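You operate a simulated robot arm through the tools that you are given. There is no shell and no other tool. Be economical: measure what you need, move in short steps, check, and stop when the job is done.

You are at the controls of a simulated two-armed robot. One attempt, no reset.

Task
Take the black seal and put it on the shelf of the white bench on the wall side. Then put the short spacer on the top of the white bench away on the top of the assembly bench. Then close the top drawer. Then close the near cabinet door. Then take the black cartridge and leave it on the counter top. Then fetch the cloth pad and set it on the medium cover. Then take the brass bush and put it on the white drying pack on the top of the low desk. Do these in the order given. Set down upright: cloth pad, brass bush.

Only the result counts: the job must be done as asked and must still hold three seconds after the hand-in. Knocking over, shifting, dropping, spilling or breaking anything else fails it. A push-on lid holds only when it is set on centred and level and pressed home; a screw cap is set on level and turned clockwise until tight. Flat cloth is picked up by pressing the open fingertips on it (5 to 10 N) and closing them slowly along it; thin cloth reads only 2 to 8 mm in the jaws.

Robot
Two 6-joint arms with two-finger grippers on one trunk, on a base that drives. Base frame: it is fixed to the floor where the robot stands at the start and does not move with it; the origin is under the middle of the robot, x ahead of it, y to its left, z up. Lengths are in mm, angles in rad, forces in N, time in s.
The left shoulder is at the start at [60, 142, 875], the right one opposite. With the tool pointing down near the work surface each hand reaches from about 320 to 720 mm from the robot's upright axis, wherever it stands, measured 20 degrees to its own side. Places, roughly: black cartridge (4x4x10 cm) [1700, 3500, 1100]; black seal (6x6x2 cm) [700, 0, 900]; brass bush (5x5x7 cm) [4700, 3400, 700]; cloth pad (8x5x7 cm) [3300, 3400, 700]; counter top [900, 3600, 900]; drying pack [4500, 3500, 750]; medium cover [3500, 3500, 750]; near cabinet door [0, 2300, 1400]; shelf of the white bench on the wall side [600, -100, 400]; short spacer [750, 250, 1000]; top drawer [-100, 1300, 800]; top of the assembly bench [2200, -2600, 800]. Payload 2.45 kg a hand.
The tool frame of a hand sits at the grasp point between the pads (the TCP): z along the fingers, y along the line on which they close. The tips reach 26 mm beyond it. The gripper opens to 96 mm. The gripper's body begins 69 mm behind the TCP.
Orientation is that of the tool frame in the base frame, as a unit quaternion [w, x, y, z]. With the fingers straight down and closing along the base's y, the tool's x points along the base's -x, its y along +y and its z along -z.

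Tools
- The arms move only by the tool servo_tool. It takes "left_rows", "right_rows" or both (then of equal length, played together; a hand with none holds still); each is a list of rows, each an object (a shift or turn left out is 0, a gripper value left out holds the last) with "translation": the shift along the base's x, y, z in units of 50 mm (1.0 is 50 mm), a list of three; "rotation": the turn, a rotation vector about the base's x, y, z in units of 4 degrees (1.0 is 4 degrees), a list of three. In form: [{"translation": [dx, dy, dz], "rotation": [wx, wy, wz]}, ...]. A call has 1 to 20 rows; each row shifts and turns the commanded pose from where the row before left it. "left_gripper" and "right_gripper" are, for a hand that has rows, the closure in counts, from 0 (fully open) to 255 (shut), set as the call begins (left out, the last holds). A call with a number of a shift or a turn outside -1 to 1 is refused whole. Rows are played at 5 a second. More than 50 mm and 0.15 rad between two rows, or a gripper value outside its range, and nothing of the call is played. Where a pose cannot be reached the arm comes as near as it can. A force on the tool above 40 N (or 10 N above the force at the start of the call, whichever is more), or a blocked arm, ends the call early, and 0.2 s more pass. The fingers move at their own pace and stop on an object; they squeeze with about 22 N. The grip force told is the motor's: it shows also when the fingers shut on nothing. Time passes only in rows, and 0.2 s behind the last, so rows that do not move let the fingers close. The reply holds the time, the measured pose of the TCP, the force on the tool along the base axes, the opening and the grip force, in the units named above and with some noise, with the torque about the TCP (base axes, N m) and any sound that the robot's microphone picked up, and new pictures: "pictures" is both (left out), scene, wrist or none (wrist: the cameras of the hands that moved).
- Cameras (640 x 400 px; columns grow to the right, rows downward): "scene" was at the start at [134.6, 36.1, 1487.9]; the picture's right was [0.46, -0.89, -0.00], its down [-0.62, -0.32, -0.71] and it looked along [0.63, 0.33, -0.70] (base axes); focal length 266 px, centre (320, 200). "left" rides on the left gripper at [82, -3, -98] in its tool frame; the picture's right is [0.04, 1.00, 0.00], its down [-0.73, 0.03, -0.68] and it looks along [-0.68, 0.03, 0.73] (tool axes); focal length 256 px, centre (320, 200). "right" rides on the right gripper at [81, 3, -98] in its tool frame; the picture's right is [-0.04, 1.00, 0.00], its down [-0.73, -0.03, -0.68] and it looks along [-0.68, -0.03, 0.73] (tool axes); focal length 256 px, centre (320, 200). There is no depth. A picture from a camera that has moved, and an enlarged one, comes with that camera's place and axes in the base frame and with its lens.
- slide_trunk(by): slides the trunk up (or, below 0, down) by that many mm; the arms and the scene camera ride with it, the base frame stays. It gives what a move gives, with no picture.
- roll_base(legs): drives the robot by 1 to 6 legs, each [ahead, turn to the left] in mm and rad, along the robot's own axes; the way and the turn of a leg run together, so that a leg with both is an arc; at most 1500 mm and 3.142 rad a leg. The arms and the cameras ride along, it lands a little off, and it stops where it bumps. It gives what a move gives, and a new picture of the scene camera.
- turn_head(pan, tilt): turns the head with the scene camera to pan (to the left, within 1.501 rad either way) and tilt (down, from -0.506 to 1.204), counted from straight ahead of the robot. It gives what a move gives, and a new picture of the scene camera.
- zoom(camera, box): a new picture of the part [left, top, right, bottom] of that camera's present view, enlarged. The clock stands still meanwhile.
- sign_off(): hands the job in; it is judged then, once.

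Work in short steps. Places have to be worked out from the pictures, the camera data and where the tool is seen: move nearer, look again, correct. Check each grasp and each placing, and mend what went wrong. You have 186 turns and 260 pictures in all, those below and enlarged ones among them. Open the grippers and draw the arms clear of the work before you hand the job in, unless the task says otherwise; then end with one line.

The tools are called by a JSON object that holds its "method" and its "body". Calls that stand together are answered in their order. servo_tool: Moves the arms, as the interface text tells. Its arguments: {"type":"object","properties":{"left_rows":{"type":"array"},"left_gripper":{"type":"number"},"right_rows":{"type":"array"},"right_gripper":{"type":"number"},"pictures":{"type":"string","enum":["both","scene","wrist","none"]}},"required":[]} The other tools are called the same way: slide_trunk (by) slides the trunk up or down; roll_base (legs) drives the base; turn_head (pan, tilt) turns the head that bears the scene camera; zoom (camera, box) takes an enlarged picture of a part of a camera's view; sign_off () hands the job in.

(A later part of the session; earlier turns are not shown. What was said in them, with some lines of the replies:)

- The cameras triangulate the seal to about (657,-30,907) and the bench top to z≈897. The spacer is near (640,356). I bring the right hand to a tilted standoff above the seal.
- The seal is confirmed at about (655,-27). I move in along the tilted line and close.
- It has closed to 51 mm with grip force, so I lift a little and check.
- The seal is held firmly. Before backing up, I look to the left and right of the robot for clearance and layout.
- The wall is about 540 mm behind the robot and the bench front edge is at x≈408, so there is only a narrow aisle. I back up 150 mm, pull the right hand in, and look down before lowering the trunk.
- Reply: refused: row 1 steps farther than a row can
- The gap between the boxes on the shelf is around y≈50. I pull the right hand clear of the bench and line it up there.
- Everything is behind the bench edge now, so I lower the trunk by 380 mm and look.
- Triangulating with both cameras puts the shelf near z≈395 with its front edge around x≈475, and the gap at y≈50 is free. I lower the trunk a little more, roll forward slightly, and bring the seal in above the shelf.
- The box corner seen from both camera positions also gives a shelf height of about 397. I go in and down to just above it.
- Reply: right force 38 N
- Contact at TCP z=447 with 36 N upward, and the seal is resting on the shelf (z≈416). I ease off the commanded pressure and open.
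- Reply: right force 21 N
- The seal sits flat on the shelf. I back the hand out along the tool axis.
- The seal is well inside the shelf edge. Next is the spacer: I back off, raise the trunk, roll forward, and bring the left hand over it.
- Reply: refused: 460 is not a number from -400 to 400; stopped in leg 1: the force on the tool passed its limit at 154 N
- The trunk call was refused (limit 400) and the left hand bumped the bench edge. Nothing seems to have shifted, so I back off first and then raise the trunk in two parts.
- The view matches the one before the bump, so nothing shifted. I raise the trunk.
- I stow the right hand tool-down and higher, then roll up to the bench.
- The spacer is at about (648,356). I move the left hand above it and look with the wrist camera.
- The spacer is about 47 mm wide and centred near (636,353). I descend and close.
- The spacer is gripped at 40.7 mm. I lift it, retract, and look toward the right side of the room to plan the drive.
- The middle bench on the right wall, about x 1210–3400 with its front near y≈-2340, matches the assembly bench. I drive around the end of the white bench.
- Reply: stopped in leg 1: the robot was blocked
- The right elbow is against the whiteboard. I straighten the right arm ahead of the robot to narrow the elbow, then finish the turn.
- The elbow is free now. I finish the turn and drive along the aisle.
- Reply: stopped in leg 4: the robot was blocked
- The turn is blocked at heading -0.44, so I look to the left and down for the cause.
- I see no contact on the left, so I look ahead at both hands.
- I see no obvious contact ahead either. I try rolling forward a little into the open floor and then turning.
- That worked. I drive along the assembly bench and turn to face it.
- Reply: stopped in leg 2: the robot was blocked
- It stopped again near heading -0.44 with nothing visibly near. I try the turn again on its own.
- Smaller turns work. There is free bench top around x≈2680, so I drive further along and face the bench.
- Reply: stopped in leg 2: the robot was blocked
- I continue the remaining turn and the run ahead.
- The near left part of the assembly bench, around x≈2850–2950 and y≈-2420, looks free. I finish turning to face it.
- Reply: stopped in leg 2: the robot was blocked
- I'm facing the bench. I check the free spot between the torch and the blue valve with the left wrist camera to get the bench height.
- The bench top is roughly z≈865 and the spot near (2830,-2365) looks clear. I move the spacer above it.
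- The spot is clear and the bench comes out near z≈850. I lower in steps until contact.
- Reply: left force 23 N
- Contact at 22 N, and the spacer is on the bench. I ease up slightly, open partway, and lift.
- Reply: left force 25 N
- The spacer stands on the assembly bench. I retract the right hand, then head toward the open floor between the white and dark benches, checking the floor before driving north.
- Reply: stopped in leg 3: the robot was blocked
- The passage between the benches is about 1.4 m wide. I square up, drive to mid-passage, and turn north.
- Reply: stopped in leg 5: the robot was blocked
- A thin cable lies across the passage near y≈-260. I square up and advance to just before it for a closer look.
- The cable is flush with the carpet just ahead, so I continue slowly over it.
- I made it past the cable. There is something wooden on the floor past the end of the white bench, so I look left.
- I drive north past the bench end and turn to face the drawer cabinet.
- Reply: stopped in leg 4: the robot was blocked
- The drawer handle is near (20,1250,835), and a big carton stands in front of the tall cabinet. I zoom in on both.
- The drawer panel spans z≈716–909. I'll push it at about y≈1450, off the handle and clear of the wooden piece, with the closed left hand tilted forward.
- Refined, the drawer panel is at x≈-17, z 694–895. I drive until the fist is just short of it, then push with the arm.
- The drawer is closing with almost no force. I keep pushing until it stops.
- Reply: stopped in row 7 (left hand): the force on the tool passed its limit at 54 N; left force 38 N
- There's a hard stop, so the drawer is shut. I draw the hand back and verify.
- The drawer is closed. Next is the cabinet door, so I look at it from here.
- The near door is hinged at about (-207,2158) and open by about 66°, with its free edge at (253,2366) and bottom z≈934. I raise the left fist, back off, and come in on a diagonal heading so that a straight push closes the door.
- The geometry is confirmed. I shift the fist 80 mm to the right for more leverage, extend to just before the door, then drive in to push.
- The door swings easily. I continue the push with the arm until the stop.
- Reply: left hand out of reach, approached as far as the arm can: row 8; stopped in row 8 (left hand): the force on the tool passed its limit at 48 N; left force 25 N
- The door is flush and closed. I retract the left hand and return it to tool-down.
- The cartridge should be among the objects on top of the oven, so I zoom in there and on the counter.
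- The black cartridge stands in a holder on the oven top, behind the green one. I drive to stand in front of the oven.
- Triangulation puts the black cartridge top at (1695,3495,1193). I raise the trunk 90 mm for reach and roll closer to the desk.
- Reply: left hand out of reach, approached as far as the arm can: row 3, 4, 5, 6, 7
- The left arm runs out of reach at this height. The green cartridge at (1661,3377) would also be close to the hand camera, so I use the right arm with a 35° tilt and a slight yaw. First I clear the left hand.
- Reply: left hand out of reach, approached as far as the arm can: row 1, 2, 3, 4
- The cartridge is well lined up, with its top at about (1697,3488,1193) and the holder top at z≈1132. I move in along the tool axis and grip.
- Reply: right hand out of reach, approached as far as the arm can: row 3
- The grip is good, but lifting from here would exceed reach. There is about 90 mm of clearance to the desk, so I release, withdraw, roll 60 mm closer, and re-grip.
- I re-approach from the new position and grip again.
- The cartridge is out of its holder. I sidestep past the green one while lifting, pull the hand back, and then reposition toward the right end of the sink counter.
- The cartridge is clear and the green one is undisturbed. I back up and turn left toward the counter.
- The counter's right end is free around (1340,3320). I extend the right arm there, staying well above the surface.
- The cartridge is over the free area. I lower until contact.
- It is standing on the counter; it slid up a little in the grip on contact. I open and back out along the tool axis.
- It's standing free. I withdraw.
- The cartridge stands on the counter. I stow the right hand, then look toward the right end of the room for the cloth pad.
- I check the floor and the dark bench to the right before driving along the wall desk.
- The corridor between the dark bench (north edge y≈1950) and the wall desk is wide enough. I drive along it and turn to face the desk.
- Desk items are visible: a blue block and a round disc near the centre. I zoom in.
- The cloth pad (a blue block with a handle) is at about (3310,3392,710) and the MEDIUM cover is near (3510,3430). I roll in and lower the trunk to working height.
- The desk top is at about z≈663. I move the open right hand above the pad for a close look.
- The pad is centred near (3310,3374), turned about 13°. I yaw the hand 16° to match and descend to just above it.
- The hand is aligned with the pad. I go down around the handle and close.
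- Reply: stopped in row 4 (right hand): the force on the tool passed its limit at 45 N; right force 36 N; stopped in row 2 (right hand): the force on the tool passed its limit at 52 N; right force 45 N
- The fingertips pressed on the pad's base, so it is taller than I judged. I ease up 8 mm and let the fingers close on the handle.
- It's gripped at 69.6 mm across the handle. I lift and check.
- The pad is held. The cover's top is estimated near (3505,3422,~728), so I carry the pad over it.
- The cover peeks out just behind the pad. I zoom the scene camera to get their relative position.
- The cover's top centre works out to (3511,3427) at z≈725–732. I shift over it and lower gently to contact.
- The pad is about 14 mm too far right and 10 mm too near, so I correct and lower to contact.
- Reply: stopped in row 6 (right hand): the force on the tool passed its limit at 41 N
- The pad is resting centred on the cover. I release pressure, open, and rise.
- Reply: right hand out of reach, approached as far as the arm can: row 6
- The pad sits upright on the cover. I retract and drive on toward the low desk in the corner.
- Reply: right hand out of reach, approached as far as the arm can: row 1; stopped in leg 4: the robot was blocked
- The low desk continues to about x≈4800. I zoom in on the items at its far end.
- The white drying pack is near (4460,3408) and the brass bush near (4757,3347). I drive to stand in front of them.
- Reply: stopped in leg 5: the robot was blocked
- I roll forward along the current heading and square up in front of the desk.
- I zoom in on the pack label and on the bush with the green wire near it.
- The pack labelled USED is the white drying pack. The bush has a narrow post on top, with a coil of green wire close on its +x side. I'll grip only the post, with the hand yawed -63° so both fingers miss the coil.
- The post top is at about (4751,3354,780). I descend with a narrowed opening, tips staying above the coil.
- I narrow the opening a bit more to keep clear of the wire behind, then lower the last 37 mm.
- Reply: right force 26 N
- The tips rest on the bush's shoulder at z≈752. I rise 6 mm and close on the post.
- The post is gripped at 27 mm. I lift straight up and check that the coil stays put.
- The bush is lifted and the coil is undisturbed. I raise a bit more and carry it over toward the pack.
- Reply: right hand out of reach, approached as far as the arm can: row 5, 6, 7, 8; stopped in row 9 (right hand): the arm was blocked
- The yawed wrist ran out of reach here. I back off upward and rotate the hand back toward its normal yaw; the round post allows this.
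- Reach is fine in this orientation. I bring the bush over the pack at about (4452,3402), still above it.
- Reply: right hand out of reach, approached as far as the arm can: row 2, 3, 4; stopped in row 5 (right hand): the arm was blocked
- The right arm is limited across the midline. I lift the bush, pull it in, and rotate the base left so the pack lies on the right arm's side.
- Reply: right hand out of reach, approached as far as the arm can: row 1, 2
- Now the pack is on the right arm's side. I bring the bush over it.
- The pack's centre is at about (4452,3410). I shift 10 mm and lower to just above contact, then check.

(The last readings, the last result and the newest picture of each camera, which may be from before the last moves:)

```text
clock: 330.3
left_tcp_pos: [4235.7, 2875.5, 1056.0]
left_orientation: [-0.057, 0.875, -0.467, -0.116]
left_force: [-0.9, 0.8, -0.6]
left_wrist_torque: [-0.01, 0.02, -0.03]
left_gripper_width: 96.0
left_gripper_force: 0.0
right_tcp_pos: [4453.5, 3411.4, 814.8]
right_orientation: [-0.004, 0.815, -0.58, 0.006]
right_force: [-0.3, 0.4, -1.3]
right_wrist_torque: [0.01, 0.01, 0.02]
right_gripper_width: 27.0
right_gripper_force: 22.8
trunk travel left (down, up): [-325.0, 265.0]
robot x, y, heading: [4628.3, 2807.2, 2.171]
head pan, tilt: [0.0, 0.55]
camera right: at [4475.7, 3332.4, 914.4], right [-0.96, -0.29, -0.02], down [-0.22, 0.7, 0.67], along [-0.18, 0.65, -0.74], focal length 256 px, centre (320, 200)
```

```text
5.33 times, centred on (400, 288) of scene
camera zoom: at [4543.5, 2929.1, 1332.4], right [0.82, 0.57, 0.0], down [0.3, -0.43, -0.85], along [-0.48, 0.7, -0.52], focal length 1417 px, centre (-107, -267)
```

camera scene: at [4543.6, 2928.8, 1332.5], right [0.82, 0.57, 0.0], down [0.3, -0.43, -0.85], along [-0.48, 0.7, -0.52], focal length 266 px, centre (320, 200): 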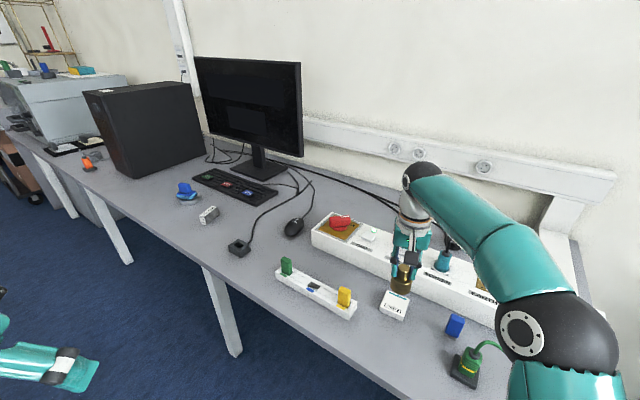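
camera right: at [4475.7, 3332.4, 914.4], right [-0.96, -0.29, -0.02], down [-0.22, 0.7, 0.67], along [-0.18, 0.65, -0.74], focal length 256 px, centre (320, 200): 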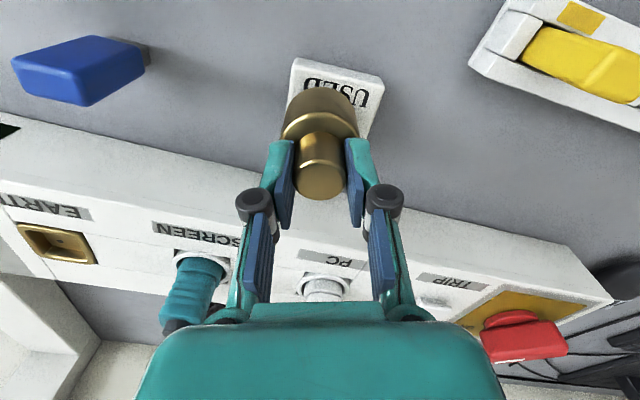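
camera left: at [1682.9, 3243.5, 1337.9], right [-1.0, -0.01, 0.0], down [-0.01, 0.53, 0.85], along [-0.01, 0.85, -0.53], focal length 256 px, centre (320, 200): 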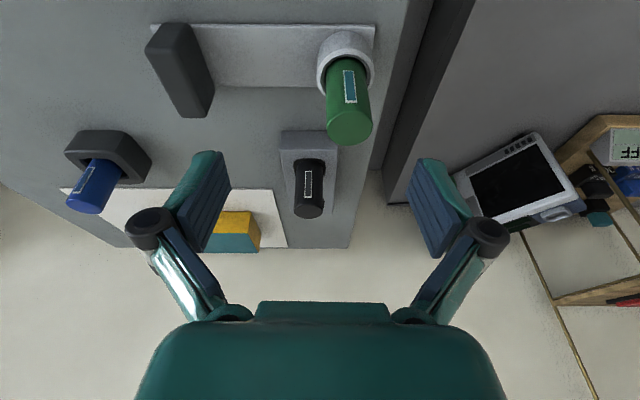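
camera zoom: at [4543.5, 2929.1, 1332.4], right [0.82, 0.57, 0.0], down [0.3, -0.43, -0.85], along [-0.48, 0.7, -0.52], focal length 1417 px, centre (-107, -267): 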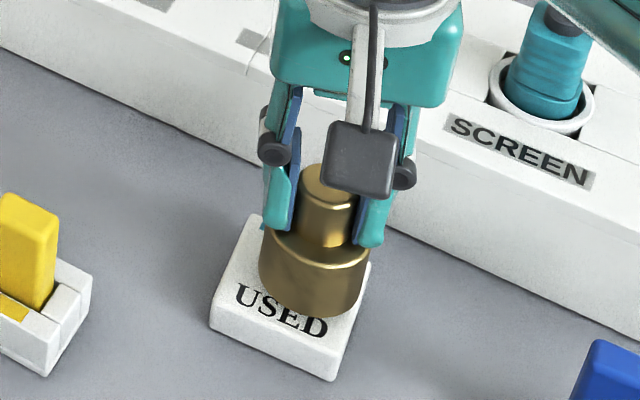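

The bush is slightly to the right of the pack's centre. I shift 7 mm left and lower to contact.

{"method": "servo_tool", "body": {"right_rows": [{"translation": [-0.14, 0, 0]}, {"translation": [0, 0, -0.1]}, {"translation": [0, 0, -0.08]}, {"translation": [0, 0, -0.06]}, {"translation": [0, 0, -0.06]}, {}], "pictures": "wrist"}}

{"method": "zoom", "body": {"camera": "scene", "box": [340, 250, 460, 325]}}

```text
clock: 331.7
left_tcp_pos: [4237.0, 2875.2, 1057.2]
left_orientation: [-0.058, 0.874, -0.468, -0.117]
left_force: [-0.5, 0.0, -0.3]
left_wrist_torque: [0.0, -0.03, 0.02]
left_gripper_width: 95.9
left_gripper_force: 0.0
right_tcp_pos: [4446.6, 3409.5, 804.2]
right_orientation: [-0.006, 0.815, -0.58, 0.004]
right_force: [0.8, -1.8, 18.1]
right_wrist_torque: [0.12, 0.07, 0.01]
right_gripper_width: 27.8
right_gripper_force: 22.3
trunk travel left (down, up): [-325.0, 265.0]
robot x, y, heading: [4624.3, 2805.7, 2.179]
head pan, tilt: [0.0, 0.55]
camera right: at [4469.4, 3331.1, 902.6], right [-0.96, -0.29, -0.01], down [-0.22, 0.7, 0.68], along [-0.19, 0.65, -0.74], focal length 256 px, centre (320, 200)
```

right: 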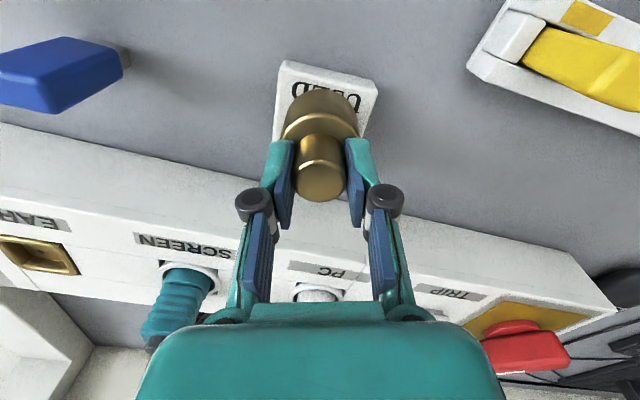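

```text
5.33 times, centred on (400, 288) of scene
camera zoom: at [4544.2, 2927.0, 1332.8], right [0.82, 0.57, 0.0], down [0.3, -0.43, -0.85], along [-0.48, 0.7, -0.52], focal length 1417 px, centre (-107, -267)
```

zoom: 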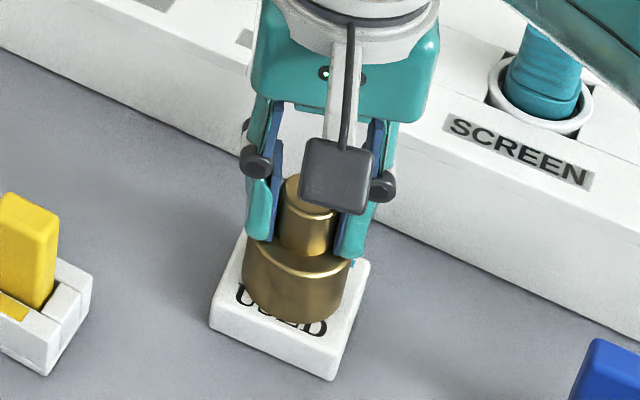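

Contact at 18 N, and the bush is well within the pack. I ease off and open partway, then rise straight up.

{"method": "servo_tool", "body": {"right_rows": [{"translation": [0, 0, 0.05]}, {}], "pictures": "none"}}

{"method": "servo_tool", "body": {"right_rows": [{}, {}, {}, {"translation": [0, 0, 0.3]}, {"translation": [0, 0, 0.6]}, {"translation": [0, 0, 0.9]}, {"translation": [0, -0.2, 0.8]}, {}], "right_gripper": 110}}

{"method": "zoom", "body": {"camera": "scene", "box": [340, 250, 460, 325]}}

```text
clock: 332.3
left_tcp_pos: [4237.1, 2873.9, 1056.1]
left_orientation: [-0.057, 0.875, -0.467, -0.116]
left_force: [-0.7, 0.6, 0.2]
left_wrist_torque: [0.01, -0.01, -0.01]
left_gripper_width: 96.0
left_gripper_force: 0.0
right_tcp_pos: [4447.1, 3410.4, 804.3]
right_orientation: [-0.004, 0.814, -0.58, 0.007]
right_force: [-0.8, 0.3, 9.0]
right_wrist_torque: [0.2, 0.09, 0.02]
right_gripper_width: 27.2
right_gripper_force: 21.9
trunk travel left (down, up): [-325.0, 265.0]
robot x, y, heading: [4630.3, 2805.4, 2.181]
head pan, tilt: [0.0, 0.55]
```

```text
clock: 334.1
left_tcp_pos: [4237.7, 2876.8, 1055.8]
left_orientation: [-0.057, 0.875, -0.467, -0.117]
left_force: [0.0, 0.1, -0.9]
left_wrist_torque: [-0.02, 0.0, -0.01]
left_gripper_width: 96.0
left_gripper_force: 0.1
right_tcp_pos: [4446.1, 3399.8, 933.1]
right_orientation: [-0.004, 0.815, -0.579, 0.007]
right_force: [-0.8, -0.6, 0.3]
right_wrist_torque: [-0.01, -0.03, 0.01]
right_gripper_width: 54.9
right_gripper_force: 0.1
trunk travel left (down, up): [-325.0, 265.0]
robot x, y, heading: [4628.9, 2804.4, 2.172]
head pan, tilt: [0.0, 0.55]
camera scene: at [4543.4, 2929.0, 1332.4], right [0.82, 0.57, 0.0], down [0.3, -0.43, -0.85], along [-0.48, 0.7, -0.52], focal length 266 px, centre (320, 200)
camera right: at [4467.9, 3321.9, 1033.0], right [-0.96, -0.29, -0.02], down [-0.22, 0.7, 0.67], along [-0.18, 0.65, -0.74], focal length 256 px, centre (320, 200)
```

scene: 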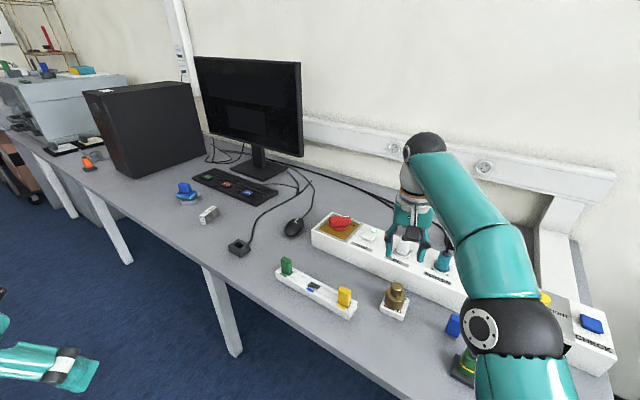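
right: 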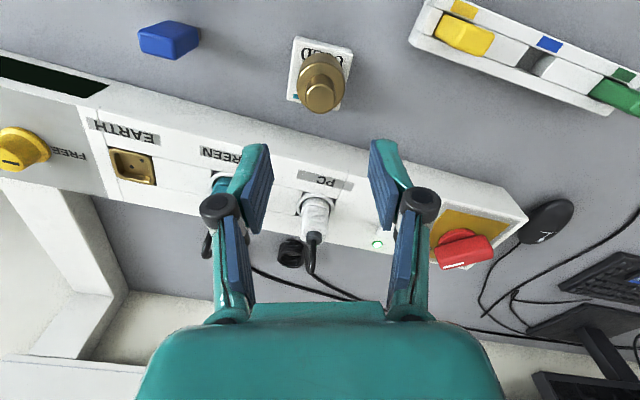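

```text
5.33 times, centred on (400, 288) of scene
camera zoom: at [4543.4, 2929.0, 1332.4], right [0.82, 0.57, 0.0], down [0.3, -0.43, -0.85], along [-0.48, 0.7, -0.52], focal length 1417 px, centre (-107, -267)
```

zoom: 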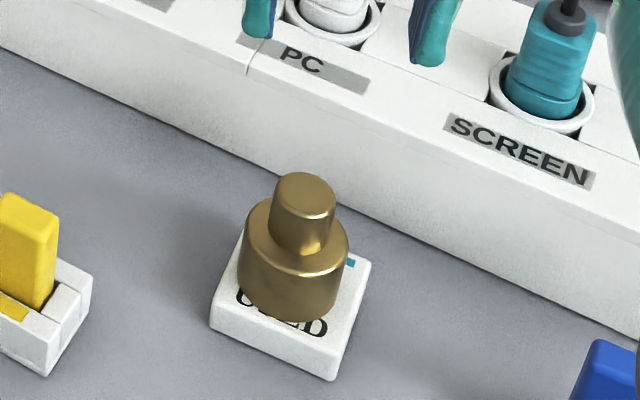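

The bush stands upright on the drying pack. I pull the arm up and back, then roll away from the desk.

{"method": "servo_tool", "body": {"right_rows": [{"translation": [0, -0.3, 0.8]}, {"translation": [0.1, -0.6, 0.6]}, {"translation": [0.2, -0.8, 0.2]}, {"translation": [0.2, -0.8, 0]}, {"translation": [0.2, -0.8, 0]}, {}], "right_gripper": 0, "pictures": "none"}}

{"method": "roll_base", "body": {"legs": [[-300, 0]]}}

```text
clock: 335.5
left_tcp_pos: [4237.6, 2875.0, 1057.2]
left_orientation: [-0.057, 0.874, -0.468, -0.116]
left_force: [0.3, -0.3, 0.4]
left_wrist_torque: [-0.01, 0.0, 0.03]
left_gripper_width: 95.8
left_gripper_force: 0.0
right_tcp_pos: [4485.0, 3232.2, 1011.4]
right_orientation: [-0.004, 0.814, -0.58, 0.008]
right_force: [-0.3, 0.0, 0.3]
right_wrist_torque: [-0.02, -0.01, 0.0]
right_gripper_width: 95.9
right_gripper_force: 0.0
right hand out of reach, approached as far as the arm can: row 1
trunk travel left (down, up): [-325.0, 265.0]
robot x, y, heading: [4626.5, 2805.9, 2.168]
head pan, tilt: [0.0, 0.55]
```

```text
clock: 337.5
left_tcp_pos: [4409.9, 2625.9, 1055.5]
left_orientation: [-0.057, 0.875, -0.467, -0.117]
left_force: [0.4, 1.4, 0.0]
left_wrist_torque: [-0.01, 0.02, -0.02]
left_gripper_width: 96.0
left_gripper_force: 0.2
right_tcp_pos: [4657.1, 2982.8, 1010.6]
right_orientation: [-0.005, 0.816, -0.579, 0.006]
right_force: [-0.2, 0.3, -0.2]
right_wrist_torque: [-0.01, 0.02, -0.01]
right_gripper_width: 96.1
right_gripper_force: 0.1
trunk travel left (down, up): [-325.0, 265.0]
robot x, y, heading: [4798.7, 2555.1, 2.17]
head pan, tilt: [0.0, 0.55]
camera scene: at [4715.8, 2678.0, 1332.6], right [0.82, 0.57, 0.0], down [0.3, -0.43, -0.85], along [-0.48, 0.7, -0.52], focal length 266 px, centre (320, 200)
```

scene: 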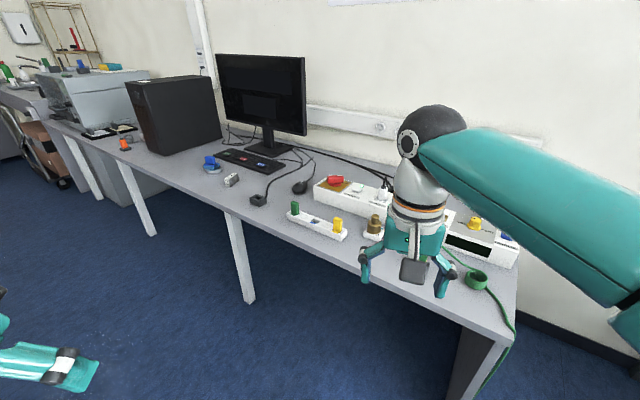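

All seven placements and closings are done. The pad and the bush are both standing where they should be, and the grippers are open and clear of the work.

{"method": "sign_off", "body": {}}

```text
The job is handed in.
```

I did all seven steps in the order given and handed the job in; the pad and the bush were set down upright, and the last pictures I took of each item showed it in place.
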